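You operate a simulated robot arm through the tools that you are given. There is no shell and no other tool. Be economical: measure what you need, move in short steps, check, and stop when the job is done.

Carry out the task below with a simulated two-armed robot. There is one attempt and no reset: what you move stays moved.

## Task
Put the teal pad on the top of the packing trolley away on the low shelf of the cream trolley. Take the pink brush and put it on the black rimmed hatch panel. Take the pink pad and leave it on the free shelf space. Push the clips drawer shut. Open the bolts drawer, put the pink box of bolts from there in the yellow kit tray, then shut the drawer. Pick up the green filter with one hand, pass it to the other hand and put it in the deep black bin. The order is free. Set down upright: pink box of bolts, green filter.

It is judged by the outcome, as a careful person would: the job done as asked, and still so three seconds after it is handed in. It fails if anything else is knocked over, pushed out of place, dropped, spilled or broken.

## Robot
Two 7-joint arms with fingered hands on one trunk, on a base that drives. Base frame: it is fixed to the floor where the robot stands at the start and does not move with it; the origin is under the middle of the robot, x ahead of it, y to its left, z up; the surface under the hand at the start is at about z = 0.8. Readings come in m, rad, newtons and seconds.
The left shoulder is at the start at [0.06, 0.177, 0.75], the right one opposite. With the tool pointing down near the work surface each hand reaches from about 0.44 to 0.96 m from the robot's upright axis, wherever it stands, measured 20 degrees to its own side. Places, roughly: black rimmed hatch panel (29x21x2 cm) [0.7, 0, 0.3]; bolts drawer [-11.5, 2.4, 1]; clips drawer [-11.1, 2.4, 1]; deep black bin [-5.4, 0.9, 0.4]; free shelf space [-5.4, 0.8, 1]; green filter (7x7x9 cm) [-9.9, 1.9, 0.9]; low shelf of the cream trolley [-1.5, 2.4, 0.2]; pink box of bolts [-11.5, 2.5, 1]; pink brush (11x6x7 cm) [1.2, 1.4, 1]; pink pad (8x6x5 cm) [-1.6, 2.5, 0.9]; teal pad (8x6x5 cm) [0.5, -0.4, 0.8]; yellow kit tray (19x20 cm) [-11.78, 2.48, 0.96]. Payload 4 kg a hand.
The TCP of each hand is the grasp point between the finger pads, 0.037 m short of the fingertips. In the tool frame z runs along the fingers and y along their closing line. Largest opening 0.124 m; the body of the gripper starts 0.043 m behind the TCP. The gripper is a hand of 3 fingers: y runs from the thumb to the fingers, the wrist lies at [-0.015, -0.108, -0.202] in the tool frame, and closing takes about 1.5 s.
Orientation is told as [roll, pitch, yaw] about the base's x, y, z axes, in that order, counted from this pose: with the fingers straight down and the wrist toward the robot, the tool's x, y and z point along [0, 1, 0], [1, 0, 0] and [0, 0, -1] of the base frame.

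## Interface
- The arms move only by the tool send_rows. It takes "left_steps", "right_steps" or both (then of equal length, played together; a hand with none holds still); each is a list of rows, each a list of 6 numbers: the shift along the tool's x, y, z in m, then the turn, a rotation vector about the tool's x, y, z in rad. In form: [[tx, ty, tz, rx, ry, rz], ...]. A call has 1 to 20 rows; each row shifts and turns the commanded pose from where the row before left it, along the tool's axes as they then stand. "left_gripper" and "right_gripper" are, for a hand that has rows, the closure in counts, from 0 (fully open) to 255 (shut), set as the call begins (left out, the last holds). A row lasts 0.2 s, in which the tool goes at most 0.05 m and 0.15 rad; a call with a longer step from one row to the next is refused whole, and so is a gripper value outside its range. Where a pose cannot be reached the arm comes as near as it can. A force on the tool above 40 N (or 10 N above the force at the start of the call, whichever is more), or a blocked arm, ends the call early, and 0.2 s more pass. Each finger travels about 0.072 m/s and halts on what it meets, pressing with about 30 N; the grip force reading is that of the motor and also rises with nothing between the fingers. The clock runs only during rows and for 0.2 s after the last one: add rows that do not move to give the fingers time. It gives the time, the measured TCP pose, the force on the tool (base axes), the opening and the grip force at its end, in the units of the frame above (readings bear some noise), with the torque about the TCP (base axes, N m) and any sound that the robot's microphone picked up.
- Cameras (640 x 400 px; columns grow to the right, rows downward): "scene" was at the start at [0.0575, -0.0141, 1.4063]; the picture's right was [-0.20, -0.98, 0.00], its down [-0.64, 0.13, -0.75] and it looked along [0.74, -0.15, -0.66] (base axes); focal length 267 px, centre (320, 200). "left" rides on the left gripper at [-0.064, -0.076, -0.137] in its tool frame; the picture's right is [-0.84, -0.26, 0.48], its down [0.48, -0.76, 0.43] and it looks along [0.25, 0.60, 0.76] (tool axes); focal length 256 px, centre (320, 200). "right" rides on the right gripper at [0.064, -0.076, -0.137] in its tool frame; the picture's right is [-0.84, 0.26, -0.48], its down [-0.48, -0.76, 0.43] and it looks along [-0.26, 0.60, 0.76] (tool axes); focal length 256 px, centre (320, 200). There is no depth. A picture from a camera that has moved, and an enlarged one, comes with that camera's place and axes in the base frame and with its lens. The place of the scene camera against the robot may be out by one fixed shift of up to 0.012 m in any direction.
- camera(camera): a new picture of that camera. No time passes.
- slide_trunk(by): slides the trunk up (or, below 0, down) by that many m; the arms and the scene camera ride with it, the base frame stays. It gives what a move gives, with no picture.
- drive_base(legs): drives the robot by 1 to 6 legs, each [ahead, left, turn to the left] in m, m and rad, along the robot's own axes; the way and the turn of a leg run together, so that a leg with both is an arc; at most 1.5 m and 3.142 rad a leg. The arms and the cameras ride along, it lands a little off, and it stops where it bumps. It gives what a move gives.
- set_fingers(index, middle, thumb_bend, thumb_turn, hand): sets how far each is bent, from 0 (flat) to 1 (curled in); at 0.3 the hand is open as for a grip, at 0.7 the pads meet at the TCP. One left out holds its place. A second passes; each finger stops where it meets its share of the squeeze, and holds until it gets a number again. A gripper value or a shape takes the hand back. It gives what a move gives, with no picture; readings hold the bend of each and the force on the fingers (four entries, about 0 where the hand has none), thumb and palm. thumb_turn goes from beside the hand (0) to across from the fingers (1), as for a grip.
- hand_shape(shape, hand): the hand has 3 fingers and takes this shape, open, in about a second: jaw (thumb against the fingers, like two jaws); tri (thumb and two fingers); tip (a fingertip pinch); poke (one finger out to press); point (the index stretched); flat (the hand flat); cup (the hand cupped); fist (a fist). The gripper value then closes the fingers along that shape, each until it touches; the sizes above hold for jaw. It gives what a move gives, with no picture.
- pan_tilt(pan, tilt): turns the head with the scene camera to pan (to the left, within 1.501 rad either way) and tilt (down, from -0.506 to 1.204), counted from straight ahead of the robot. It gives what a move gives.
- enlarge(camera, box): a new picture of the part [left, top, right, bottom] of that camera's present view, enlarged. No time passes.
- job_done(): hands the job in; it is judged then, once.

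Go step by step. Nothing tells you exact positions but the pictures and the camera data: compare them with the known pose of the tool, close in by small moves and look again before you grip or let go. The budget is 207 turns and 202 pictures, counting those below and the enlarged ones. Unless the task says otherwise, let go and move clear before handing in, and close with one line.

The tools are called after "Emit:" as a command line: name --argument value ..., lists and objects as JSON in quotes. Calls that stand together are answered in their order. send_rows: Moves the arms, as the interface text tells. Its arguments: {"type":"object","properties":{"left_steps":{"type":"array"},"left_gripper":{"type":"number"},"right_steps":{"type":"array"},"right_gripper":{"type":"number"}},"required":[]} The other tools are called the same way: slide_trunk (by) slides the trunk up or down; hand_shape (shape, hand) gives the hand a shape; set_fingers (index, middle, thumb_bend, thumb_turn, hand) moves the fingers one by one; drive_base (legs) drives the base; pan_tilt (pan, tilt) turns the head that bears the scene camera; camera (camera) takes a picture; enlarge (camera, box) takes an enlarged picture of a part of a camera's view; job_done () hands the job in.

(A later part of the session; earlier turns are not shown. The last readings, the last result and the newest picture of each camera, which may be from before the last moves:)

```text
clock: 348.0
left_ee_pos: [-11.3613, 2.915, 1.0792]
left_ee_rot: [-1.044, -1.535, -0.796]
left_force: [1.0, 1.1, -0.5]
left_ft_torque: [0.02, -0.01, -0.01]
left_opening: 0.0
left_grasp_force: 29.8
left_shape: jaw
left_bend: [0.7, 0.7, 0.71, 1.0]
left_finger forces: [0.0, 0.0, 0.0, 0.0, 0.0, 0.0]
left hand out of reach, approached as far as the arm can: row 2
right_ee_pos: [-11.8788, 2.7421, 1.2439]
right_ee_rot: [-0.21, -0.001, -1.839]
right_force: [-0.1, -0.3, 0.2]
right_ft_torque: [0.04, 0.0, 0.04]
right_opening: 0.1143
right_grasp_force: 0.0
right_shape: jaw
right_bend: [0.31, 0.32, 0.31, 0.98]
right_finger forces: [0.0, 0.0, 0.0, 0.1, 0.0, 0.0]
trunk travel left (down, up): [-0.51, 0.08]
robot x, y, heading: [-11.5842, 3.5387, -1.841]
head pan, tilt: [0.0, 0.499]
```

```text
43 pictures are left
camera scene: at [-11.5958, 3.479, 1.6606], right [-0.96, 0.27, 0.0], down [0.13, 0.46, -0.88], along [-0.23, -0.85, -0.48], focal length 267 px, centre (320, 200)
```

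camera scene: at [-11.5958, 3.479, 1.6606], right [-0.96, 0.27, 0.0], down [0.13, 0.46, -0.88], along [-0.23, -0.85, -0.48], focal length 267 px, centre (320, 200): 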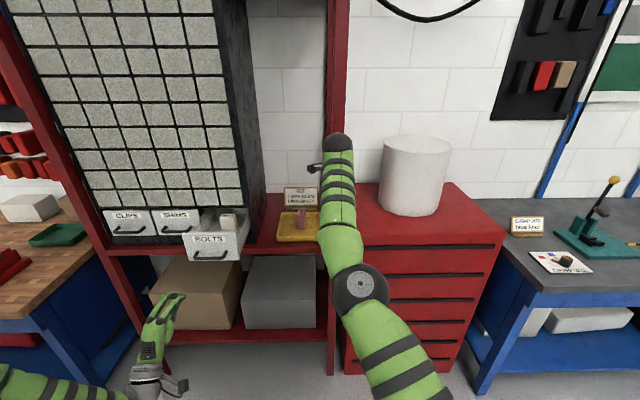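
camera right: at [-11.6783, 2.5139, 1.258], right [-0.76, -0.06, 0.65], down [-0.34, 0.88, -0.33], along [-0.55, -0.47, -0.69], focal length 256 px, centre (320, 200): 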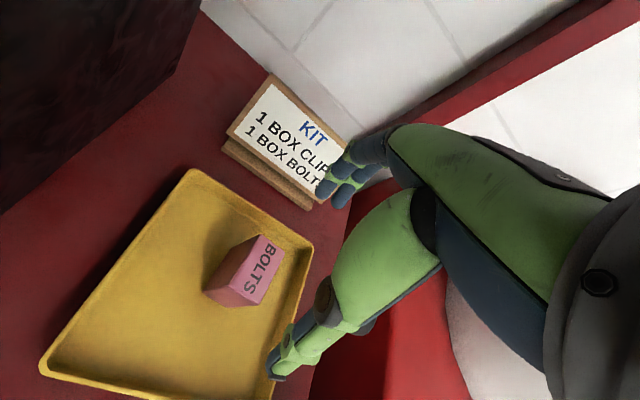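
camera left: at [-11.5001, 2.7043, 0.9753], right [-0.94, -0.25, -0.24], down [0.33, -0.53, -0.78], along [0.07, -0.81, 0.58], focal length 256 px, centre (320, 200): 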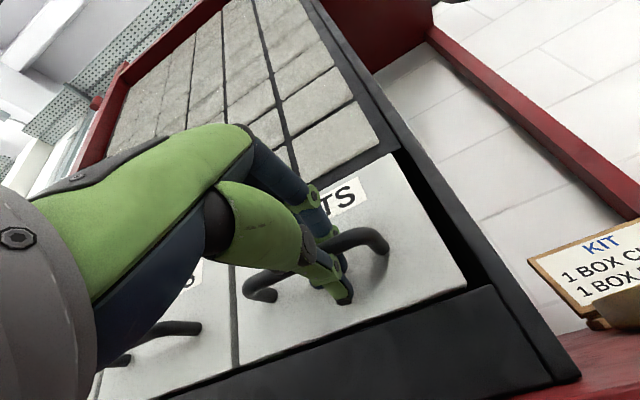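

The left fist is lined up with the Bolts drawer. I first retract the right hand away from the upright, then drive up and push.

Emit:
send_rows --right_steps '[[0.01, -0.04, 0, 0, 0, 0], [0.01, -0.04, 0, 0, 0, 0], [0.01, -0.04, 0, 0, 0, 0], [0.01, -0.04, 0, 0, 0, 0], [0.01, -0.04, 0, 0, 0, 0]]'

Emit:
drive_base --legs '[[0.15, 0, 0]]'

Emit:
send_rows --left_steps '[[0, 0.012, 0.02, 0, 0, 0], [0, 0, 0.02, 0, 0, 0], [0, 0, 0.02, 0, 0, 0], [0, 0, 0.02, 0, 0, 0], [0, 0, 0.02, 0, 0, 0], [0, 0, 0.02, 0, 0, 0]]'

Emit:
enlarge --camera "scene" --box '[90, 180, 340, 340]'

```text
clock: 349.2
left_ee_pos: [-11.3619, 2.9159, 1.0808]
left_ee_rot: [-1.061, -1.535, -0.779]
left_force: [-0.3, -0.6, -0.1]
left_ft_torque: [0.02, -0.01, 0.0]
left_opening: 0.0001
left_grasp_force: 30.0
left_shape: jaw
left_bend: [0.7, 0.7, 0.71, 1.0]
left_finger forces: [0.0, 0.0, 0.0, 0.0, 0.0, 0.0]
right_ee_pos: [-11.7789, 2.9262, 1.2319]
right_ee_rot: [-0.212, -0.003, -1.839]
right_force: [-0.5, 0.4, 0.3]
right_ft_torque: [0.01, 0.02, 0.01]
right_opening: 0.1144
right_grasp_force: 0.1
right_shape: jaw
right_bend: [0.31, 0.32, 0.31, 0.98]
right_finger forces: [0.1, 0.1, 0.0, 0.0, 0.0, 0.0]
trunk travel left (down, up): [-0.51, 0.08]
robot x, y, heading: [-11.5836, 3.5352, -1.84]
head pan, tilt: [0.0, 0.499]
```

```text
clock: 350.6
left_ee_pos: [-11.402, 2.7709, 1.0781]
left_ee_rot: [-1.023, -1.532, -0.814]
left_force: [-0.2, -0.5, 0.0]
left_ft_torque: [0.01, 0.02, 0.0]
left_opening: 0.0001
left_grasp_force: 30.1
left_shape: jaw
left_bend: [0.7, 0.7, 0.71, 1.0]
left_finger forces: [0.0, 0.0, 0.0, 0.0, 0.0, 0.0]
right_ee_pos: [-11.8171, 2.7794, 1.2317]
right_ee_rot: [-0.208, 0.0, -1.839]
right_force: [-0.8, 0.0, 0.6]
right_ft_torque: [0.01, 0.02, 0.0]
right_opening: 0.1143
right_grasp_force: 0.1
right_shape: jaw
right_bend: [0.31, 0.32, 0.31, 0.98]
right_finger forces: [0.0, 0.0, 0.1, 0.0, 0.0, 0.0]
trunk travel left (down, up): [-0.51, 0.08]
robot x, y, heading: [-11.6259, 3.3891, -1.84]
head pan, tilt: [0.0, 0.499]
```

```text
clock: 352.0
left_ee_pos: [-11.4328, 2.6544, 1.0882]
left_ee_rot: [-1.052, -1.533, -0.787]
left_force: [0.2, 0.9, 1.5]
left_ft_torque: [-0.02, 0.02, -0.01]
left_opening: 0.0
left_grasp_force: 30.0
left_shape: jaw
left_bend: [0.7, 0.7, 0.71, 1.0]
left_finger forces: [0.1, 0.1, 0.1, 0.0, 0.1, 0.1]
right_ee_pos: [-11.8179, 2.7793, 1.2327]
right_ee_rot: [-0.209, -0.002, -1.839]
right_force: [-0.1, 0.2, 0.0]
right_ft_torque: [0.0, 0.0, -0.01]
right_opening: 0.1145
right_grasp_force: 0.0
right_shape: jaw
right_bend: [0.31, 0.32, 0.31, 0.98]
right_finger forces: [0.0, 0.1, 0.0, 0.0, 0.0, 0.0]
trunk travel left (down, up): [-0.51, 0.08]
robot x, y, heading: [-11.6234, 3.3891, -1.834]
head pan, tilt: [0.0, 0.499]
```

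```text
2.50 times, centred on (215, 260) of scene
camera zoom: at [-11.6353, 3.3346, 1.6606], right [-0.96, 0.26, 0.0], down [0.13, 0.46, -0.88], along [-0.23, -0.85, -0.48], focal length 667 px, centre (582, 50)
```

zoom: 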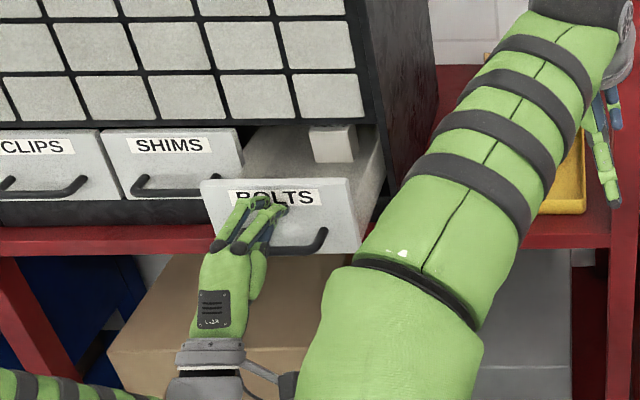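

The fist is at the drawer front above the handle. I push it shut.

Emit:
send_rows --left_steps '[[0, 0, 0.02, 0, 0, 0], [0, 0, 0.02, 0, 0, 0], [0, 0, 0.02, 0, 0, 0], [0, 0, 0.02, 0, 0, 0], [0, 0, 0.02, 0, 0, 0], [0, 0, 0.02, 0, 0, 0], [0, 0, 0.02, 0, 0, 0], [0, 0, 0.015, 0, 0, 0], [0, 0, 0.015, 0, 0, 0], [0, 0, 0.015, 0, 0, 0]]'

Emit:
enlarge --camera "scene" --box '[90, 180, 340, 340]'

```text
clock: 353.4
left_ee_pos: [-11.4629, 2.546, 1.0892]
left_ee_rot: [-1.282, -1.537, -0.56]
left_force: [4.9, 22.9, 4.3]
left_ft_torque: [-0.08, 0.04, -0.02]
left_opening: 0.0001
left_grasp_force: 29.6
left_shape: jaw
left_bend: [0.7, 0.7, 0.71, 1.0]
left_finger forces: [0.0, 0.0, 0.0, 0.0, 0.0, 0.0]
right_ee_pos: [-11.8163, 2.7822, 1.2324]
right_ee_rot: [-0.209, -0.001, -1.836]
right_force: [-0.7, -0.5, 0.6]
right_ft_torque: [0.0, 0.01, 0.02]
right_opening: 0.1144
right_grasp_force: 0.1
right_shape: jaw
right_bend: [0.31, 0.32, 0.31, 0.98]
right_finger forces: [0.1, 0.1, 0.0, 0.1, 0.1, 0.0]
trunk travel left (down, up): [-0.51, 0.08]
robot x, y, heading: [-11.6225, 3.393, -1.835]
head pan, tilt: [0.0, 0.499]
stopped in row 7 (left hand): the force on the tool passed its limit at 63 N (the readings are from after the stop); the commanded pose is now the measured one
```

```text
2.50 times, centred on (215, 260) of scene
camera zoom: at [-11.6346, 3.337, 1.6607], right [-0.97, 0.26, 0.0], down [0.13, 0.46, -0.88], along [-0.23, -0.85, -0.48], focal length 667 px, centre (582, 50)
```

zoom: 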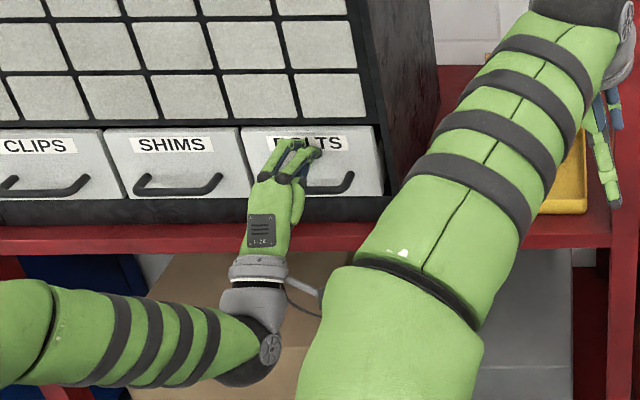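

Bolts drawer is shut. I back away, and reorient both hands for the filter: right hand for a low side grip, left hand vertical for the take-over from above.

Emit:
drive_base --legs '[[-0.25, 0, 0]]'

Emit:
send_rows --left_steps '[[0, 0.02, -0.03, 0, 0, 0], [0, 0.02, -0.03, 0, 0, 0], [0, 0.02, -0.03, 0, 0, 0], [0, 0.02, -0.03, 0.143, 0, 0], [0, 0, 0, 0.143, 0, 0], [0, 0, 0, 0.143, 0, 0], [0, 0, 0, 0.143, 0, 0], [0, 0, 0, 0.143, 0, 0], [0, 0, 0, 0.143, 0, 0], [0, 0, 0, 0.143, 0, 0], [0, 0, 0, 0.143, 0, 0], [0, 0, 0, 0.143, 0, 0], [0, 0, 0, 0.143, 0, 0], [0, 0, 0, 0.143, 0, 0]]' --left_gripper 0 --right_steps '[[0, 0, 0, 0, 0.1045, 0], [0, 0, 0, 0, 0.1045, 0], [0, 0, 0, 0, 0, -0.143], [0, 0, 0, 0, 0, -0.143], [0, 0, 0, 0, 0, -0.143], [0, 0, 0, 0, 0, -0.143], [0, 0, 0, 0, 0, -0.143], [0, 0, 0, 0, 0, -0.143], [0, 0, 0, 0, 0, -0.143], [0, 0, 0, 0, 0, -0.143], [0, 0, 0, 0, 0, -0.143], [0, 0, 0, 0, 0, -0.143], [0, 0, 0, 0, 0, -0.143], [0, 0, 0, 0, 0, 0]]' --right_gripper 0

Emit:
send_rows --left_steps '[[0, 0, 0, 0, 0, 0.143], [0, 0, 0, 0, 0, 0.143], [0, 0, 0, 0, 0, 0.143], [0, 0, 0, 0, 0, 0.143], [0, 0, 0, 0, 0, 0.143], [0, 0, 0, 0, 0, 0.143], [0, 0, 0, 0, 0, 0.143], [0, 0, 0, 0, 0, 0.143], [0, 0, 0, 0, 0, 0.143], [0, 0, 0, 0, 0, 0.143], [0, 0, 0, 0, 0, 0.143]]' --right_steps '[[0, 0, 0, 0, -0.142, 0], [0, 0, 0, 0, -0.142, 0], [0, 0, 0, 0, -0.142, 0], [0, 0, 0, 0, -0.142, 0], [0, 0, 0, 0, -0.142, 0], [0, 0, 0, 0, -0.142, 0], [0, 0, 0, 0, -0.142, 0], [0, 0, 0, 0, -0.142, 0], [0, 0, 0, 0, 0, 0], [0, 0, 0, 0, 0, 0], [0, 0, 0, 0, 0, 0]]'

Emit:
camera --camera "scene"

```text
clock: 355.2
left_ee_pos: [-11.3984, 2.7859, 1.0884]
left_ee_rot: [-1.184, -1.534, -0.659]
left_force: [0.3, 0.8, -0.2]
left_ft_torque: [-0.02, -0.02, 0.03]
left_opening: 0.0
left_grasp_force: 30.1
left_shape: jaw
left_bend: [0.7, 0.7, 0.71, 1.0]
left_finger forces: [0.1, 0.0, 0.1, 0.0, 0.0, 0.0]
right_ee_pos: [-11.7515, 3.0217, 1.2329]
right_ee_rot: [-0.208, -0.002, -1.838]
right_force: [1.3, 0.7, -0.5]
right_ft_torque: [0.01, -0.02, -0.03]
right_opening: 0.1142
right_grasp_force: 0.1
right_shape: jaw
right_bend: [0.31, 0.32, 0.31, 0.98]
right_finger forces: [0.0, 0.1, 0.0, 0.1, 0.0, 0.0]
trunk travel left (down, up): [-0.51, 0.08]
robot x, y, heading: [-11.559, 3.6326, -1.837]
head pan, tilt: [0.0, 0.499]
```

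```text
clock: 358.2
left_ee_pos: [-11.3647, 2.8993, 1.1711]
left_ee_rot: [-0.031, 0.019, -1.841]
left_force: [-0.8, -0.3, -0.5]
left_ft_torque: [0.05, -0.02, -0.03]
left_opening: 0.1236
left_grasp_force: 0.0
left_shape: jaw
left_bend: [0.3, 0.3, 0.3, 0.98]
left_finger forces: [0.0, 0.1, 0.0, 0.0, 0.1, 0.0]
right_ee_pos: [-11.7523, 3.0203, 1.2322]
right_ee_rot: [-0.001, -0.001, -0.262]
right_force: [-0.8, -0.6, -0.9]
right_ft_torque: [0.03, 0.04, 0.01]
right_opening: 0.1236
right_grasp_force: 0.1
right_shape: jaw
right_bend: [0.3, 0.3, 0.3, 0.98]
right_finger forces: [0.0, 0.1, 0.0, 0.0, 0.1, 0.0]
trunk travel left (down, up): [-0.51, 0.08]
robot x, y, heading: [-11.5554, 3.6319, -1.839]
head pan, tilt: [0.0, 0.499]
```

```text
clock: 360.6
left_ee_pos: [-11.3651, 2.899, 1.1713]
left_ee_rot: [-0.015, -0.033, 2.865]
left_force: [-1.0, -0.5, 0.6]
left_ft_torque: [0.02, -0.01, 0.03]
left_opening: 0.1239
left_grasp_force: 0.0
left_shape: jaw
left_bend: [0.3, 0.3, 0.3, 0.98]
left_finger forces: [0.0, 0.1, 0.0, 0.0, 0.0, 0.0]
right_ee_pos: [-11.751, 3.0207, 1.2308]
right_ee_rot: [-1.139, -0.002, -0.265]
right_force: [0.5, 0.1, 0.4]
right_ft_torque: [-0.01, 0.01, 0.0]
right_opening: 0.1238
right_grasp_force: 0.0
right_shape: jaw
right_bend: [0.3, 0.3, 0.3, 0.98]
right_finger forces: [0.1, 0.0, 0.0, 0.0, 0.0, 0.0]
trunk travel left (down, up): [-0.51, 0.08]
robot x, y, heading: [-11.5589, 3.6316, -1.839]
head pan, tilt: [0.0, 0.499]
```

```text
40 pictures are left
camera scene: at [-11.5699, 3.5749, 1.6605], right [-0.96, 0.26, 0.0], down [0.13, 0.46, -0.88], along [-0.23, -0.85, -0.48], focal length 267 px, centre (320, 200)
```

scene: 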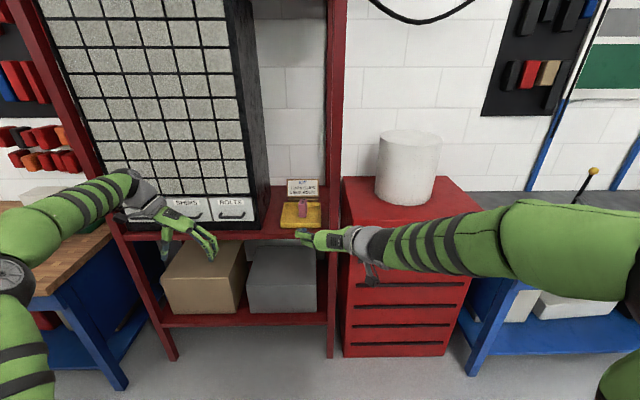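

All three drawers are flush and the box stands in the tray. I strafe left to the wood bench.

Emit:
drive_base --legs '[[0, 1.0, 0], [0, 0.92, 0], [0, 0, 0.035]]'

Emit:
pan_tilt --pan 0.0 --tilt 0.6

Emit:
camera --camera "scene"

```text
clock: 370.7
left_ee_pos: [-9.4698, 2.3797, 1.1695]
left_ee_rot: [-0.016, -0.036, 2.901]
left_force: [-0.3, 0.0, 0.3]
left_ft_torque: [-0.01, 0.04, 0.0]
left_opening: 0.1238
left_grasp_force: 0.0
left_shape: jaw
left_bend: [0.3, 0.3, 0.3, 0.98]
left_finger forces: [0.1, 0.1, 0.1, 0.1, 0.1, 0.0]
right_ee_pos: [-9.8602, 2.4894, 1.2315]
right_ee_rot: [-1.139, 0.0, -0.232]
right_force: [-0.1, 0.1, -0.7]
right_ft_torque: [0.02, 0.02, 0.02]
right_opening: 0.1238
right_grasp_force: 0.0
right_shape: jaw
right_bend: [0.3, 0.3, 0.3, 0.98]
right_finger forces: [0.0, 0.1, 0.0, 0.1, 0.1, 0.0]
trunk travel left (down, up): [-0.51, 0.08]
robot x, y, heading: [-9.6894, 3.1041, -1.802]
head pan, tilt: [0.0, 0.499]
```

```text
clock: 371.4
left_ee_pos: [-9.4703, 2.3807, 1.17]
left_ee_rot: [-0.016, -0.034, 2.904]
left_force: [0.2, -0.8, -0.3]
left_ft_torque: [-0.03, 0.03, 0.03]
left_opening: 0.1237
left_grasp_force: 0.0
left_shape: jaw
left_bend: [0.3, 0.3, 0.3, 0.98]
left_finger forces: [0.0, 0.1, 0.0, 0.1, 0.1, 0.1]
right_ee_pos: [-9.8613, 2.4901, 1.2322]
right_ee_rot: [-1.138, 0.001, -0.231]
right_force: [-0.6, 0.2, 0.1]
right_ft_torque: [0.04, -0.01, -0.02]
right_opening: 0.1236
right_grasp_force: 0.0
right_shape: jaw
right_bend: [0.3, 0.3, 0.3, 0.98]
right_finger forces: [0.0, 0.0, 0.1, 0.0, 0.0, 0.0]
trunk travel left (down, up): [-0.51, 0.08]
robot x, y, heading: [-9.6886, 3.1094, -1.804]
head pan, tilt: [0.0, 0.6]
```

```text
39 pictures are left
camera scene: at [-9.6976, 3.053, 1.6515], right [-0.97, 0.23, 0.0], down [0.13, 0.55, -0.83], along [-0.19, -0.8, -0.56], focal length 267 px, centre (320, 200)
```

scene: 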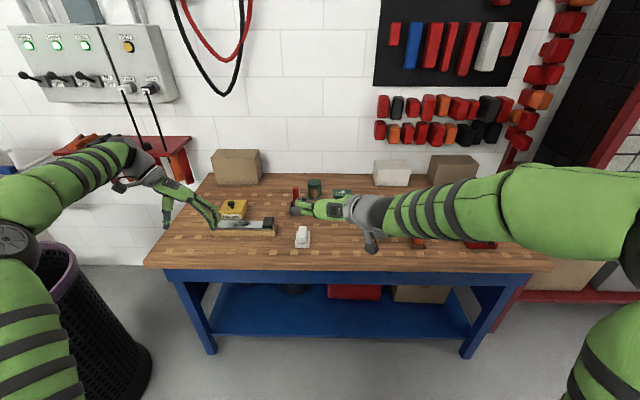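

Emit:
enlarge --camera "scene" --box '[210, 160, 390, 270]'

```text
3.56 times, centred on (300, 215) of scene
camera zoom: at [-9.6976, 3.053, 1.6515], right [-0.97, 0.23, 0.0], down [0.13, 0.55, -0.83], along [-0.19, -0.8, -0.56], focal length 949 px, centre (391, 147)
```

zoom: 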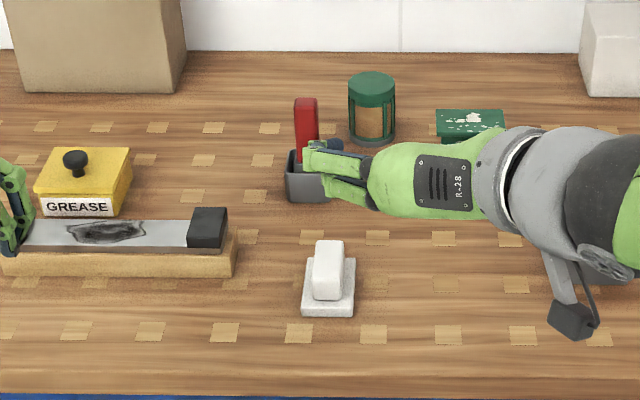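

The filter stands at (-9.942, 1.90) on the bench (top z about 0.87), with a red-handled brush front-left of it and a can to its right. I pull the left hand back, move in, and bring the right hand above it.

Emit:
send_rows --left_steps '[[-0.0375, 0, 0, 0, 0, 0], [-0.0375, 0, 0, 0, 0, 0], [-0.0375, 0, 0, 0, 0, 0], [-0.0375, 0, 0, 0, 0, 0]]'

Emit:
drive_base --legs '[[0.38, 0.13, 0]]'

Emit:
camera --camera "scene"

```text
clock: 372.4
left_ee_pos: [-9.4367, 2.5276, 1.1722]
left_ee_rot: [-0.017, -0.033, 2.902]
left_force: [-0.3, -0.2, -0.4]
left_ft_torque: [0.01, 0.01, -0.01]
left_opening: 0.1239
left_grasp_force: 0.2
left_shape: jaw
left_bend: [0.3, 0.3, 0.3, 0.98]
left_finger forces: [0.1, 0.0, 0.0, 0.1, 0.0, 0.0]
right_ee_pos: [-9.8599, 2.4908, 1.2328]
right_ee_rot: [-1.138, 0.0, -0.233]
right_force: [-1.0, 0.3, -1.1]
right_ft_torque: [-0.01, -0.03, -0.02]
right_opening: 0.1239
right_grasp_force: 0.2
right_shape: jaw
right_bend: [0.3, 0.3, 0.3, 0.98]
right_finger forces: [0.0, 0.1, 0.0, 0.0, 0.1, 0.1]
trunk travel left (down, up): [-0.51, 0.08]
robot x, y, heading: [-9.6891, 3.1068, -1.803]
head pan, tilt: [0.0, 0.6]
```

```text
clock: 374.9
left_ee_pos: [-9.4053, 2.1232, 1.1728]
left_ee_rot: [-0.02, -0.033, 2.895]
left_force: [-0.4, -0.1, 0.4]
left_ft_torque: [0.01, 0.03, -0.03]
left_opening: 0.1237
left_grasp_force: 0.1
left_shape: jaw
left_bend: [0.3, 0.3, 0.3, 0.98]
left_finger forces: [0.0, 0.0, 0.0, 0.1, 0.0, 0.0]
right_ee_pos: [-9.8298, 2.0909, 1.2321]
right_ee_rot: [-1.136, -0.002, -0.239]
right_force: [-0.3, 0.0, 0.5]
right_ft_torque: [-0.02, -0.02, -0.01]
right_opening: 0.1236
right_grasp_force: 0.0
right_shape: jaw
right_bend: [0.3, 0.3, 0.3, 0.98]
right_finger forces: [0.0, 0.1, 0.0, 0.0, 0.0, 0.1]
trunk travel left (down, up): [-0.51, 0.08]
robot x, y, heading: [-9.655, 2.7097, -1.808]
head pan, tilt: [0.0, 0.6]
```

```text
37 pictures are left
camera scene: at [-9.6628, 2.6526, 1.6514], right [-0.97, 0.24, 0.0], down [0.13, 0.55, -0.82], along [-0.2, -0.8, -0.57], focal length 267 px, centre (320, 200)
```

scene: 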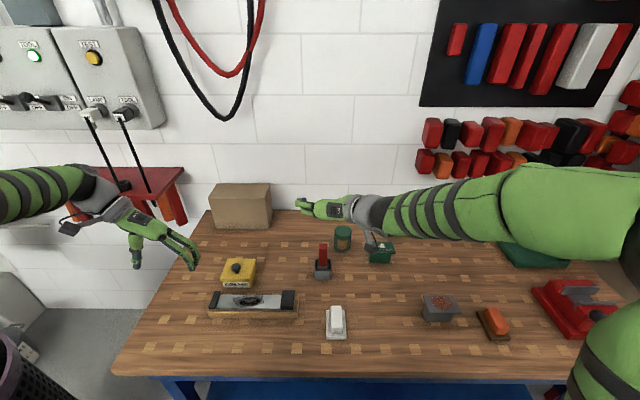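

I move above the filter, then check with the wrist camera.

Emit:
send_rows --right_steps '[[0.0145, -0.0094, 0.0407, 0, 0, 0], [0.0145, -0.0094, 0.0407, 0, 0, 0], [0.0145, -0.0094, 0.0407, 0, 0, 0], [0.0145, -0.0094, 0.0407, 0, 0, 0], [0.0145, -0.0094, 0.0407, 0, 0, 0], [0.0145, -0.0094, 0.0407, 0, 0, 0], [0.0145, -0.0094, 0.0407, 0, 0, 0]]' --right_gripper 35

Emit:
camera --camera "right"

Emit:
enlarge --camera "scene" --box '[250, 170, 450, 310]'

```text
clock: 376.5
left_ee_pos: [-9.4051, 2.1244, 1.1727]
left_ee_rot: [-0.017, -0.033, 2.895]
left_force: [-0.2, -0.9, -0.2]
left_ft_torque: [0.0, -0.01, -0.01]
left_opening: 0.1237
left_grasp_force: 0.1
left_shape: jaw
left_bend: [0.3, 0.3, 0.3, 0.98]
left_finger forces: [0.1, 0.0, 0.0, 0.0, 0.0, 0.0]
right_ee_pos: [-9.9458, 1.8976, 1.0206]
right_ee_rot: [-1.137, 0.0, -0.24]
right_force: [-0.4, -1.3, -0.6]
right_ft_torque: [0.04, -0.02, -0.02]
right_opening: 0.1073
right_grasp_force: 0.1
right_shape: jaw
right_bend: [0.31, 0.33, 0.0, 0.98]
right_finger forces: [0.0, 0.0, 0.0, 0.1, 0.0, 0.0]
trunk travel left (down, up): [-0.51, 0.08]
robot x, y, heading: [-9.6552, 2.7056, -1.806]
head pan, tilt: [0.0, 0.6]
```

```text
36 pictures are left
camera right: at [-9.9843, 2.0619, 1.0205], right [0.27, 0.02, 0.96], down [-0.88, -0.4, 0.26], along [0.39, -0.92, -0.09], focal length 256 px, centre (320, 200)
```

right: 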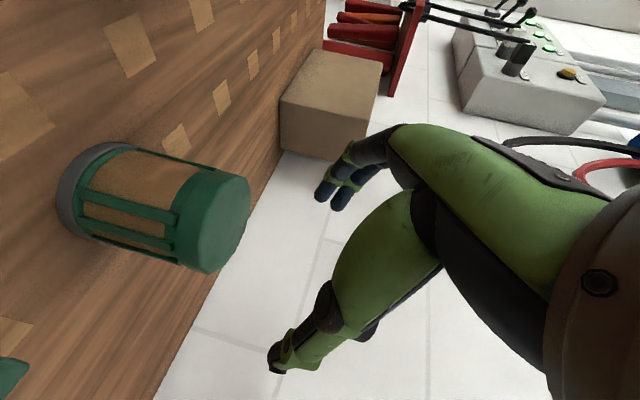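

```text
2.86 times, centred on (350, 240) of scene
camera zoom: at [-9.6635, 2.6527, 1.6515], right [-0.97, 0.24, 0.0], down [0.13, 0.55, -0.82], along [-0.2, -0.8, -0.57], focal length 762 px, centre (234, 86)
```

zoom: 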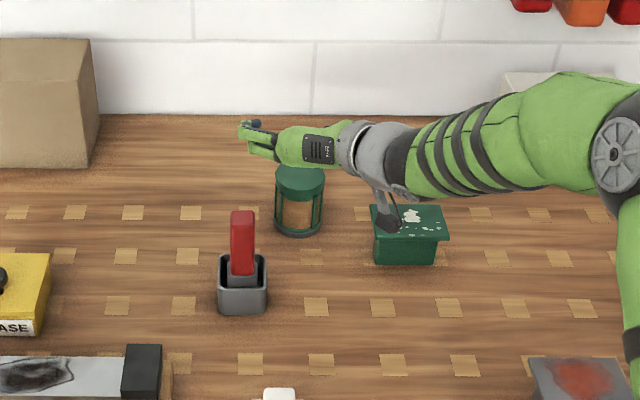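

The wrist view refines the filter to (-9.953, 1.917). I shift back slightly and descend around it.

Emit:
send_rows --right_steps '[[0.011, -0.0115, -0.0236, 0, 0, 0], [0.0218, 0, 0.0101, 0, 0, 0], [0.0218, 0, 0.0101, 0, 0, 0], [0.0218, 0, 0.0101, 0, 0, 0], [0.0218, 0, 0.0101, 0, 0, 0], [0.0145, 0, 0.0067, 0, 0, 0]]'

Emit:
camera --camera "right"

Emit:
enlarge --camera "scene" --box '[250, 170, 450, 310]'

```text
clock: 377.9
left_ee_pos: [-9.4052, 2.1257, 1.171]
left_ee_rot: [-0.017, -0.033, 2.894]
left_force: [0.4, -0.4, -0.2]
left_ft_torque: [-0.02, -0.03, 0.0]
left_opening: 0.1233
left_grasp_force: 0.1
left_shape: jaw
left_bend: [0.3, 0.3, 0.3, 0.98]
left_finger forces: [0.0, 0.1, 0.0, 0.0, 0.0, 0.0]
right_ee_pos: [-9.9497, 1.9251, 0.9078]
right_ee_rot: [-1.138, 0.0, -0.239]
right_force: [-0.3, 0.2, -0.8]
right_ft_torque: [-0.03, -0.03, 0.01]
right_opening: 0.1073
right_grasp_force: 0.1
right_shape: jaw
right_bend: [0.31, 0.33, 0.0, 0.98]
right_finger forces: [0.0, 0.1, 0.0, 0.0, 0.1, 0.0]
trunk travel left (down, up): [-0.51, 0.08]
robot x, y, heading: [-9.6547, 2.7039, -1.811]
head pan, tilt: [0.0, 0.6]
```

```text
34 pictures are left
camera right: at [-9.99, 2.0885, 0.908], right [0.27, 0.02, 0.96], down [-0.88, -0.4, 0.26], along [0.39, -0.92, -0.09], focal length 256 px, centre (320, 200)
```

right: 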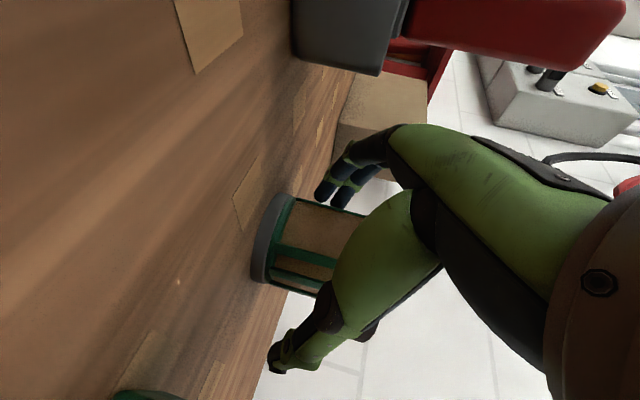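

```text
2.86 times, centred on (350, 240) of scene
camera zoom: at [-9.663, 2.6534, 1.6515], right [-0.97, 0.24, 0.0], down [0.13, 0.55, -0.82], along [-0.2, -0.8, -0.57], focal length 762 px, centre (234, 86)
```

zoom: 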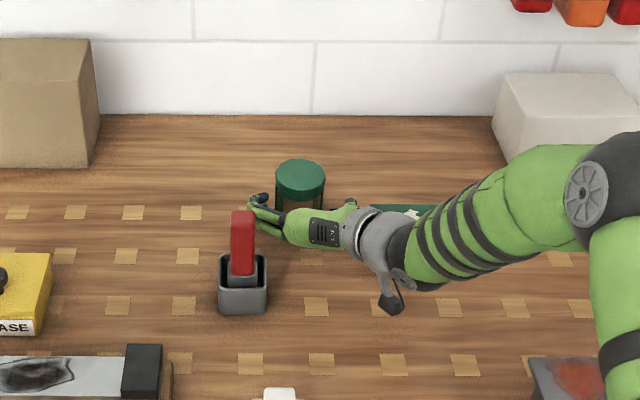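

Emit:
send_rows --right_steps '[[0, 0, 0.004, 0, 0, 0], [0, 0, 0, 0, 0, 0], [0, 0, 0, 0, 0, 0], [0, 0, 0, 0, 0, 0], [0, 0, 0, 0, 0, 0], [0, 0, 0, 0, 0, 0], [0, 0, 0, 0, 0, 0], [0, 0, 0, 0, 0, 0]]' --right_gripper 255

Emit:
send_rows --right_steps '[[-0.009, 0, -0.004, 0, 0, 0], [-0.018, 0, -0.0084, 0, 0, 0], [-0.036, 0, -0.0168, 0, 0, 0], [-0.036, 0, -0.0168, 0, 0, 0], [-0.036, 0, -0.0168, 0, 0, 0], [-0.036, 0, -0.0168, 0, 0, 0]]'

Emit:
camera --camera "right"

Emit:
enlarge --camera "scene" --box '[200, 130, 450, 310]'

```text
clock: 379.7
left_ee_pos: [-9.4047, 2.1263, 1.1721]
left_ee_rot: [-0.016, -0.033, 2.895]
left_force: [0.7, 0.2, -0.1]
left_ft_torque: [-0.01, -0.05, 0.03]
left_opening: 0.124
left_grasp_force: 0.0
left_shape: jaw
left_bend: [0.3, 0.3, 0.3, 0.98]
left_finger forces: [0.0, 0.0, 0.0, 0.0, 0.0, 0.0]
right_ee_pos: [-9.9526, 1.9212, 0.9074]
right_ee_rot: [-1.138, 0.001, -0.238]
right_force: [-0.4, 1.7, 1.9]
right_ft_torque: [-0.08, -0.06, -0.03]
right_opening: 0.0798
right_grasp_force: 30.4
right_shape: jaw
right_bend: [0.4, 0.44, 0.52, 0.99]
right_finger forces: [18.0, 8.9, 0.0, 0.0, 27.0, 0.1]
trunk travel left (down, up): [-0.51, 0.08]
robot x, y, heading: [-9.6533, 2.7092, -1.811]
head pan, tilt: [0.0, 0.6]
```

```text
clock: 381.1
left_ee_pos: [-9.4037, 2.1249, 1.173]
left_ee_rot: [-0.015, -0.033, 2.895]
left_force: [-0.4, -0.4, -0.9]
left_ft_torque: [0.02, -0.01, 0.04]
left_opening: 0.1239
left_grasp_force: 0.0
left_shape: jaw
left_bend: [0.3, 0.3, 0.3, 0.98]
left_finger forces: [0.0, 0.0, 0.0, 0.0, 0.1, 0.1]
right_ee_pos: [-9.9495, 1.9216, 1.0974]
right_ee_rot: [-1.139, 0.0, -0.236]
right_force: [-0.4, -0.8, -2.6]
right_ft_torque: [0.09, -0.01, -0.01]
right_opening: 0.0799
right_grasp_force: 30.0
right_shape: jaw
right_bend: [0.4, 0.44, 0.52, 0.99]
right_finger forces: [18.1, 8.9, 0.1, 0.0, 26.0, 0.0]
trunk travel left (down, up): [-0.51, 0.08]
robot x, y, heading: [-9.6563, 2.7091, -1.812]
head pan, tilt: [0.0, 0.6]
```

```text
32 pictures are left
camera right: at [-9.9878, 2.0873, 1.0963], right [0.27, 0.02, 0.96], down [-0.88, -0.4, 0.26], along [0.39, -0.92, -0.09], focal length 256 px, centre (320, 200)
```

right: 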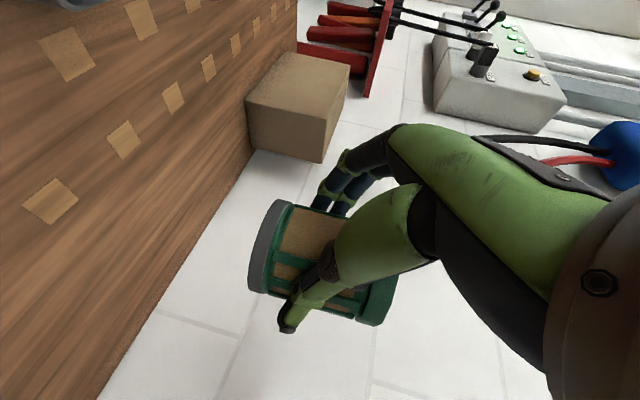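

```text
2.22 times, centred on (325, 220) of scene
camera zoom: at [-9.6628, 2.6541, 1.6514], right [-0.97, 0.24, 0.0], down [0.13, 0.55, -0.83], along [-0.2, -0.8, -0.56], focal length 593 px, centre (309, 156)
```

zoom: 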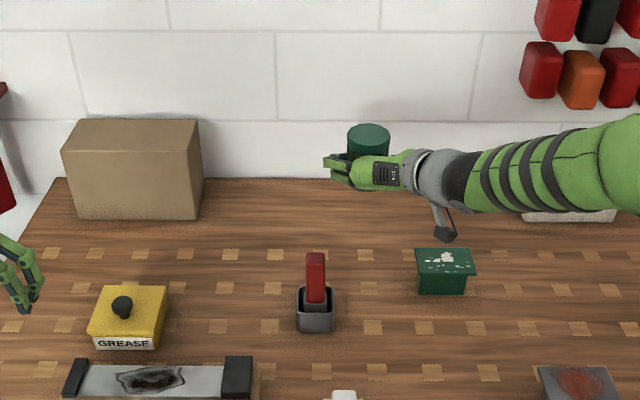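

The filter is up in the right hand. I back away from the bench and bring both hands together in front of me, the left one above.

Emit:
drive_base --legs '[[-0.5, 0, 0]]'

Emit:
send_rows --right_steps '[[0.0283, 0.0167, -0.0292, 0, 0, 0], [0.0283, 0.0167, -0.0292, 0, 0, 0], [0.0283, 0.0167, -0.0292, 0, 0, 0], [0.0283, 0.0167, -0.0292, 0, 0, 0], [0.0283, 0.0167, -0.0292, 0, 0, 0], [0.0283, 0.0167, -0.0292, 0, 0, 0]]'

Emit:
send_rows --left_steps '[[0.0115, 0.046, 0, 0, 0, 0], [0.0115, 0.046, 0, 0, 0, 0], [0.0115, 0.046, 0, 0, 0, 0], [0.0115, 0.046, 0, 0, 0, 0], [0.0115, 0.046, 0, 0, 0, 0], [0.0115, 0.046, 0, 0, 0, 0], [0.0115, 0.046, 0, 0, 0, 0]]'

Emit:
camera --camera "scene"

Emit:
camera --camera "left"

```text
clock: 384.0
left_ee_pos: [-9.2875, 2.6101, 1.1714]
left_ee_rot: [-0.014, -0.034, 2.893]
left_force: [0.3, 0.3, -0.1]
left_ft_torque: [-0.03, 0.02, -0.01]
left_opening: 0.1239
left_grasp_force: 0.1
left_shape: jaw
left_bend: [0.3, 0.3, 0.3, 0.98]
left_finger forces: [0.1, 0.0, 0.0, 0.1, 0.1, 0.0]
right_ee_pos: [-9.8328, 2.4087, 1.096]
right_ee_rot: [-1.138, 0.0, -0.242]
right_force: [0.7, 0.2, -2.0]
right_ft_torque: [0.03, -0.01, -0.02]
right_opening: 0.0801
right_grasp_force: 29.5
right_shape: jaw
right_bend: [0.4, 0.44, 0.52, 0.99]
right_finger forces: [18.0, 8.9, 0.0, 0.0, 26.0, 0.0]
trunk travel left (down, up): [-0.51, 0.08]
robot x, y, heading: [-9.5325, 3.1924, -1.815]
head pan, tilt: [0.0, 0.6]
```

```text
clock: 385.4
left_ee_pos: [-9.2867, 2.6093, 1.1713]
left_ee_rot: [-0.016, -0.034, 2.891]
left_force: [-0.5, 0.3, 0.0]
left_ft_torque: [-0.02, 0.04, 0.0]
left_opening: 0.1239
left_grasp_force: 0.0
left_shape: jaw
left_bend: [0.3, 0.3, 0.3, 0.98]
left_finger forces: [0.0, 0.1, 0.1, 0.0, 0.0, 0.0]
right_ee_pos: [-9.6835, 2.6098, 1.0176]
right_ee_rot: [-1.138, -0.001, -0.244]
right_force: [-0.8, -0.6, -2.3]
right_ft_torque: [0.07, 0.01, 0.03]
right_opening: 0.0801
right_grasp_force: 29.8
right_shape: jaw
right_bend: [0.4, 0.44, 0.52, 0.99]
right_finger forces: [17.7, 8.7, 0.0, 0.1, 25.4, 0.0]
trunk travel left (down, up): [-0.51, 0.08]
robot x, y, heading: [-9.5357, 3.192, -1.814]
head pan, tilt: [0.0, 0.6]
```

```text
clock: 387.0
left_ee_pos: [-9.62, 2.6076, 1.1838]
left_ee_rot: [-0.016, -0.032, 2.893]
left_force: [0.2, -0.5, -0.3]
left_ft_torque: [-0.04, -0.03, -0.01]
left_opening: 0.1238
left_grasp_force: 0.0
left_shape: jaw
left_bend: [0.3, 0.3, 0.3, 0.98]
left_finger forces: [0.1, 0.1, 0.0, 0.0, 0.0, 0.0]
right_ee_pos: [-9.6843, 2.6078, 1.0167]
right_ee_rot: [-1.137, 0.001, -0.242]
right_force: [-1.2, -0.2, -1.9]
right_ft_torque: [0.05, 0.02, 0.03]
right_opening: 0.08
right_grasp_force: 30.2
right_shape: jaw
right_bend: [0.4, 0.44, 0.52, 0.99]
right_finger forces: [17.7, 8.6, 0.0, 0.0, 25.3, 0.0]
trunk travel left (down, up): [-0.51, 0.08]
robot x, y, heading: [-9.5377, 3.1899, -1.813]
head pan, tilt: [0.0, 0.6]
```

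```text
30 pictures are left
camera scene: at [-9.5449, 3.1375, 1.6514], right [-0.97, 0.24, 0.0], down [0.14, 0.55, -0.82], along [-0.2, -0.8, -0.57], focal length 267 px, centre (320, 200)
```

scene: 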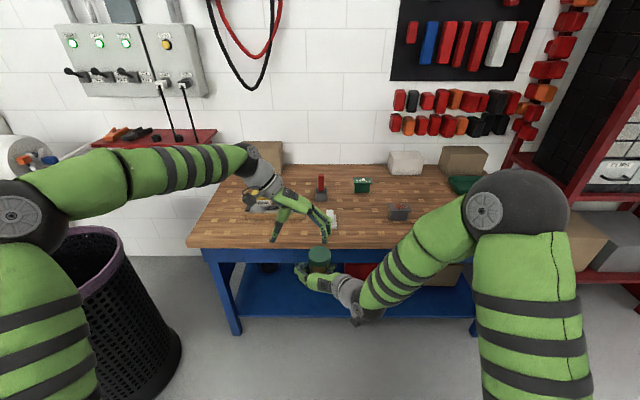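

```text
29 pictures are left
camera left: at [-9.5276, 2.6468, 1.3179], right [0.44, 0.76, -0.48], down [0.6, -0.64, -0.47], along [-0.66, -0.08, -0.74], focal length 256 px, centre (320, 200)
```

left: 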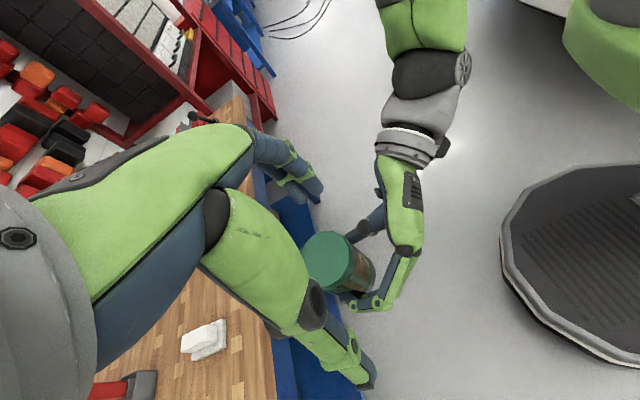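

From the left wrist view the filter top is at (-9.671, 2.586, 1.072). I centre the left hand and lower it over the cap.

Emit:
send_rows --left_steps '[[0.017, 0.022, 0, 0, 0, 0], [0.017, 0.022, 0, 0, 0, 0], [0, 0, 0.028, 0, 0, 0], [0, 0, 0.028, 0, 0, 0], [0, 0, 0.028, 0, 0, 0]]'

Emit:
camera --camera "left"

Emit:
enlarge --camera "scene" --box '[230, 170, 410, 330]'

```text
clock: 388.2
left_ee_pos: [-9.6733, 2.5868, 1.0975]
left_ee_rot: [-0.014, -0.035, 2.89]
left_force: [0.5, -0.3, 0.6]
left_ft_torque: [-0.01, -0.03, -0.01]
left_opening: 0.1238
left_grasp_force: 0.0
left_shape: jaw
left_bend: [0.3, 0.3, 0.3, 0.98]
left_finger forces: [0.1, 0.0, 0.0, 0.0, 0.0, 0.0]
right_ee_pos: [-9.683, 2.6081, 1.018]
right_ee_rot: [-1.137, 0.001, -0.243]
right_force: [-0.1, -0.9, -1.5]
right_ft_torque: [0.03, 0.01, -0.01]
right_opening: 0.0803
right_grasp_force: 30.5
right_shape: jaw
right_bend: [0.4, 0.44, 0.52, 0.99]
right_finger forces: [17.7, 8.6, 0.0, 0.0, 25.3, 0.1]
trunk travel left (down, up): [-0.51, 0.08]
robot x, y, heading: [-9.537, 3.1929, -1.815]
head pan, tilt: [0.0, 0.6]
```

```text
28 pictures are left
camera left: at [-9.5805, 2.6257, 1.2324], right [0.44, 0.76, -0.48], down [0.6, -0.64, -0.47], along [-0.66, -0.08, -0.74], focal length 256 px, centre (320, 200)
```

left: 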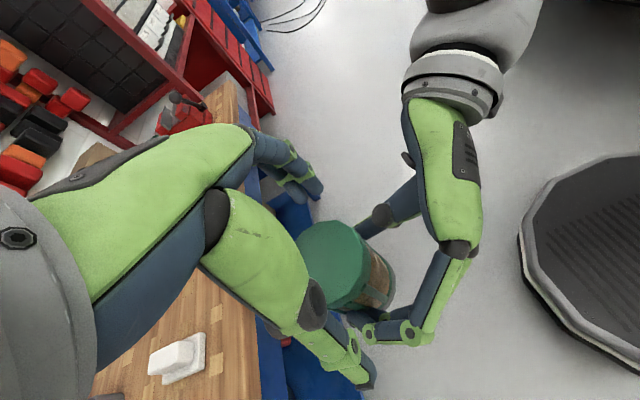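

```text
2.50 times, centred on (320, 250) of scene
camera zoom: at [-9.5441, 3.1372, 1.6515], right [-0.97, 0.24, 0.0], down [0.14, 0.55, -0.82], along [-0.2, -0.8, -0.57], focal length 667 px, centre (320, 75)
```

zoom: 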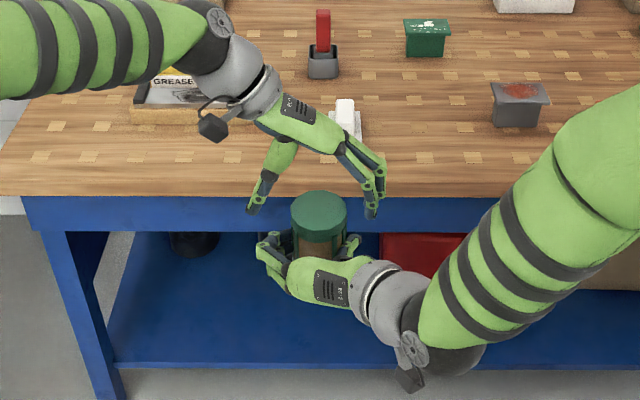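

Well centred. I lower the last 2.5 cm, close the left hand on the cap, and check its grip before releasing the right.

Emit:
send_rows --left_steps '[[0, 0.003, 0.013, 0, 0, 0], [0, 0, 0.012, 0, 0, 0]]'

Emit:
send_rows --left_steps '[[0, 0, 0, 0, 0, 0], [0, 0, 0, 0, 0, 0], [0, 0, 0, 0, 0, 0], [0, 0, 0, 0, 0, 0], [0, 0, 0, 0, 0, 0], [0, 0, 0, 0, 0, 0], [0, 0, 0, 0, 0, 0], [0, 0, 0, 0, 0, 0]]' --left_gripper 255

Emit:
camera --camera "left"

```text
clock: 388.8
left_ee_pos: [-9.6778, 2.5884, 1.0709]
left_ee_rot: [-0.016, -0.033, 2.891]
left_force: [0.3, -1.0, -0.1]
left_ft_torque: [0.05, -0.03, 0.03]
left_opening: 0.1238
left_grasp_force: 0.2
left_shape: jaw
left_bend: [0.3, 0.3, 0.3, 0.98]
left_finger forces: [0.0, 0.0, 0.1, 0.0, 0.1, 0.0]
right_ee_pos: [-9.6835, 2.6091, 1.0168]
right_ee_rot: [-1.137, 0.0, -0.242]
right_force: [-0.5, -0.5, -2.2]
right_ft_torque: [0.01, -0.02, 0.01]
right_opening: 0.08
right_grasp_force: 29.9
right_shape: jaw
right_bend: [0.4, 0.44, 0.52, 0.99]
right_finger forces: [17.6, 8.6, 0.0, 0.1, 25.3, 0.0]
trunk travel left (down, up): [-0.51, 0.08]
robot x, y, heading: [-9.5327, 3.1935, -1.812]
head pan, tilt: [0.0, 0.6]
```

```text
clock: 390.6
left_ee_pos: [-9.6775, 2.5881, 1.0719]
left_ee_rot: [-0.015, -0.034, 2.892]
left_force: [2.0, 1.1, 3.1]
left_ft_torque: [0.01, -0.17, -0.01]
left_opening: 0.0573
left_grasp_force: 30.2
left_shape: jaw
left_bend: [0.45, 0.45, 0.57, 1.0]
left_finger forces: [15.4, 10.5, 0.1, 0.0, 28.2, 0.1]
right_ee_pos: [-9.6831, 2.6088, 1.0173]
right_ee_rot: [-1.136, 0.001, -0.243]
right_force: [-1.8, -1.4, -4.9]
right_ft_torque: [0.14, 0.04, -0.05]
right_opening: 0.0799
right_grasp_force: 29.9
right_shape: jaw
right_bend: [0.4, 0.44, 0.52, 0.99]
right_finger forces: [17.4, 8.1, 0.1, 0.0, 25.1, 0.1]
trunk travel left (down, up): [-0.51, 0.08]
robot x, y, heading: [-9.5325, 3.19, -1.812]
head pan, tilt: [0.0, 0.6]
```

```text
26 pictures are left
camera left: at [-9.5849, 2.6282, 1.2068], right [0.44, 0.76, -0.48], down [0.6, -0.65, -0.47], along [-0.66, -0.08, -0.74], focal length 256 px, centre (320, 200)
```

left: 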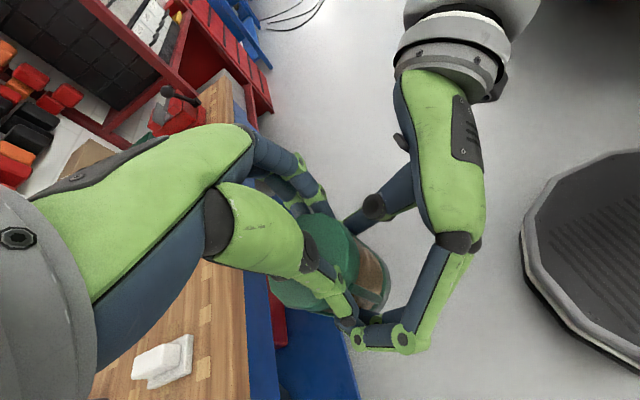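

Both hands hold it. I open the right hand and draw it straight back.

Emit:
send_rows --right_steps '[[0, 0, 0, 0, 0, 0], [0, 0, 0, 0, 0, 0], [0, 0, 0, 0, 0, 0], [0, 0, 0, 0, 0, 0], [0, 0, 0, 0, 0, 0], [0, 0, 0, 0, 0, 0], [0.01, 0, -0.02, 0, 0, 0], [0.01, 0, -0.03, 0, 0, 0], [0.01, 0, -0.03, 0, 0, 0], [0.01, 0, -0.03, 0, 0, 0], [0.01, 0, -0.03, 0, 0, 0]]' --right_gripper 0

Emit:
camera --camera "left"

Emit:
enlarge --camera "scene" --box '[230, 170, 410, 330]'

```text
clock: 393.0
left_ee_pos: [-9.6767, 2.5887, 1.0727]
left_ee_rot: [-0.015, -0.034, 2.891]
left_force: [0.3, -0.5, 0.2]
left_ft_torque: [0.0, 0.02, 0.03]
left_opening: 0.0572
left_grasp_force: 29.8
left_shape: jaw
left_bend: [0.45, 0.45, 0.57, 1.0]
left_finger forces: [15.2, 10.8, 0.1, 0.0, 25.4, 0.0]
right_ee_pos: [-9.6358, 2.7086, 1.0247]
right_ee_rot: [-1.137, 0.001, -0.243]
right_force: [0.3, 0.2, -0.1]
right_ft_torque: [0.0, -0.02, 0.01]
right_opening: 0.1237
right_grasp_force: 0.1
right_shape: jaw
right_bend: [0.3, 0.3, 0.3, 0.98]
right_finger forces: [0.0, 0.0, 0.0, 0.1, 0.0, 0.0]
right hand out of reach, approached as far as the arm can: row 10, 11
trunk travel left (down, up): [-0.51, 0.08]
robot x, y, heading: [-9.5351, 3.1899, -1.813]
head pan, tilt: [0.0, 0.6]
```

```text
25 pictures are left
camera left: at [-9.5848, 2.6284, 1.2068], right [0.44, 0.76, -0.48], down [0.6, -0.65, -0.47], along [-0.66, -0.08, -0.74], focal length 256 px, centre (320, 200)
```

left: 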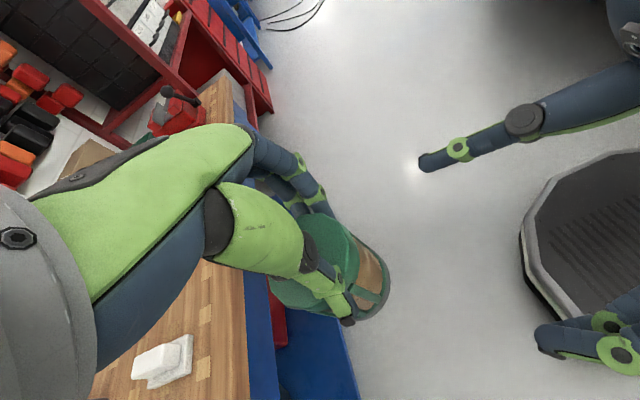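

```text
2.50 times, centred on (320, 250) of scene
camera zoom: at [-9.5438, 3.138, 1.6515], right [-0.97, 0.24, 0.0], down [0.14, 0.55, -0.83], along [-0.2, -0.8, -0.56], focal length 667 px, centre (320, 75)
```

zoom: 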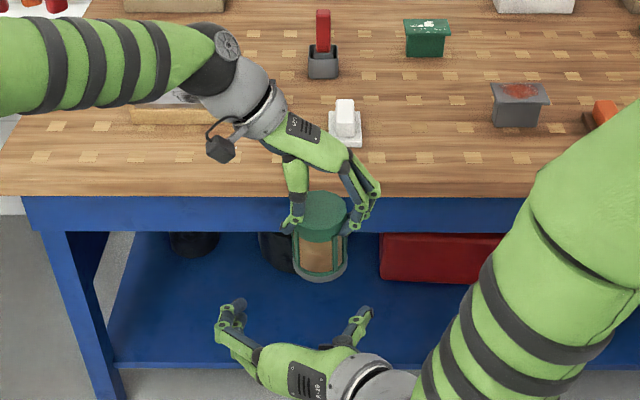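

The pass worked: the left hand now holds the filter by its cap, hanging straight. I drive back toward the red rack, facing the wall side and moving sideways around the waste bin.

Emit:
drive_base --legs '[[0, 0, 0.21], [0.2, 0.95, 0], [0.22, 0.7, 0]]'

Emit:
pan_tilt --pan 0.8 --tilt 0.4

Emit:
camera --camera "scene"

```text
clock: 402.3
left_ee_pos: [-7.9518, 2.0963, 1.0724]
left_ee_rot: [-0.016, -0.034, 3.088]
left_force: [0.4, -0.8, -0.5]
left_ft_torque: [0.01, -0.03, 0.02]
left_opening: 0.0573
left_grasp_force: 30.4
left_shape: jaw
left_bend: [0.45, 0.45, 0.57, 1.0]
left_finger forces: [15.1, 10.9, 0.1, 0.0, 25.4, 0.1]
right_ee_pos: [-7.9337, 2.222, 1.0246]
right_ee_rot: [-1.136, 0.001, -0.045]
right_force: [0.2, -0.9, -0.8]
right_ft_torque: [0.02, 0.03, 0.01]
right_opening: 0.1239
right_grasp_force: 0.0
right_shape: jaw
right_bend: [0.3, 0.3, 0.3, 0.98]
right_finger forces: [0.0, 0.1, 0.1, 0.0, 0.1, 0.0]
trunk travel left (down, up): [-0.51, 0.08]
robot x, y, heading: [-7.932, 2.7153, -1.619]
head pan, tilt: [0.0, 0.6]
```

```text
clock: 403.4
left_ee_pos: [-7.9518, 2.096, 1.0719]
left_ee_rot: [-0.015, -0.033, 3.091]
left_force: [1.0, -0.2, 0.0]
left_ft_torque: [-0.01, 0.01, 0.02]
left_opening: 0.0574
left_grasp_force: 30.2
left_shape: jaw
left_bend: [0.45, 0.45, 0.57, 1.0]
left_finger forces: [15.1, 10.9, 0.0, 0.0, 25.2, 0.0]
right_ee_pos: [-7.9341, 2.2217, 1.025]
right_ee_rot: [-1.138, 0.001, -0.046]
right_force: [-0.1, 0.3, -0.5]
right_ft_torque: [0.02, 0.01, 0.01]
right_opening: 0.1235
right_grasp_force: 0.1
right_shape: jaw
right_bend: [0.3, 0.3, 0.3, 0.98]
right_finger forces: [0.0, 0.0, 0.0, 0.1, 0.0, 0.1]
trunk travel left (down, up): [-0.51, 0.08]
robot x, y, heading: [-7.9291, 2.7173, -1.614]
head pan, tilt: [0.799, 0.4]
```

```text
23 pictures are left
camera scene: at [-7.8603, 2.6807, 1.6697], right [-0.73, -0.68, 0.0], down [-0.27, 0.28, -0.92], along [0.63, -0.67, -0.39], focal length 267 px, centre (320, 200)
```

scene: 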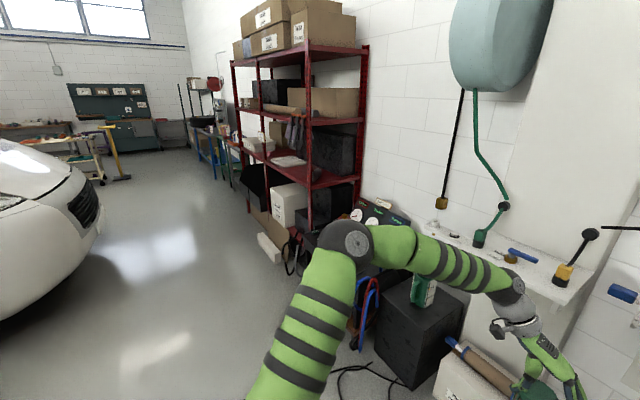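

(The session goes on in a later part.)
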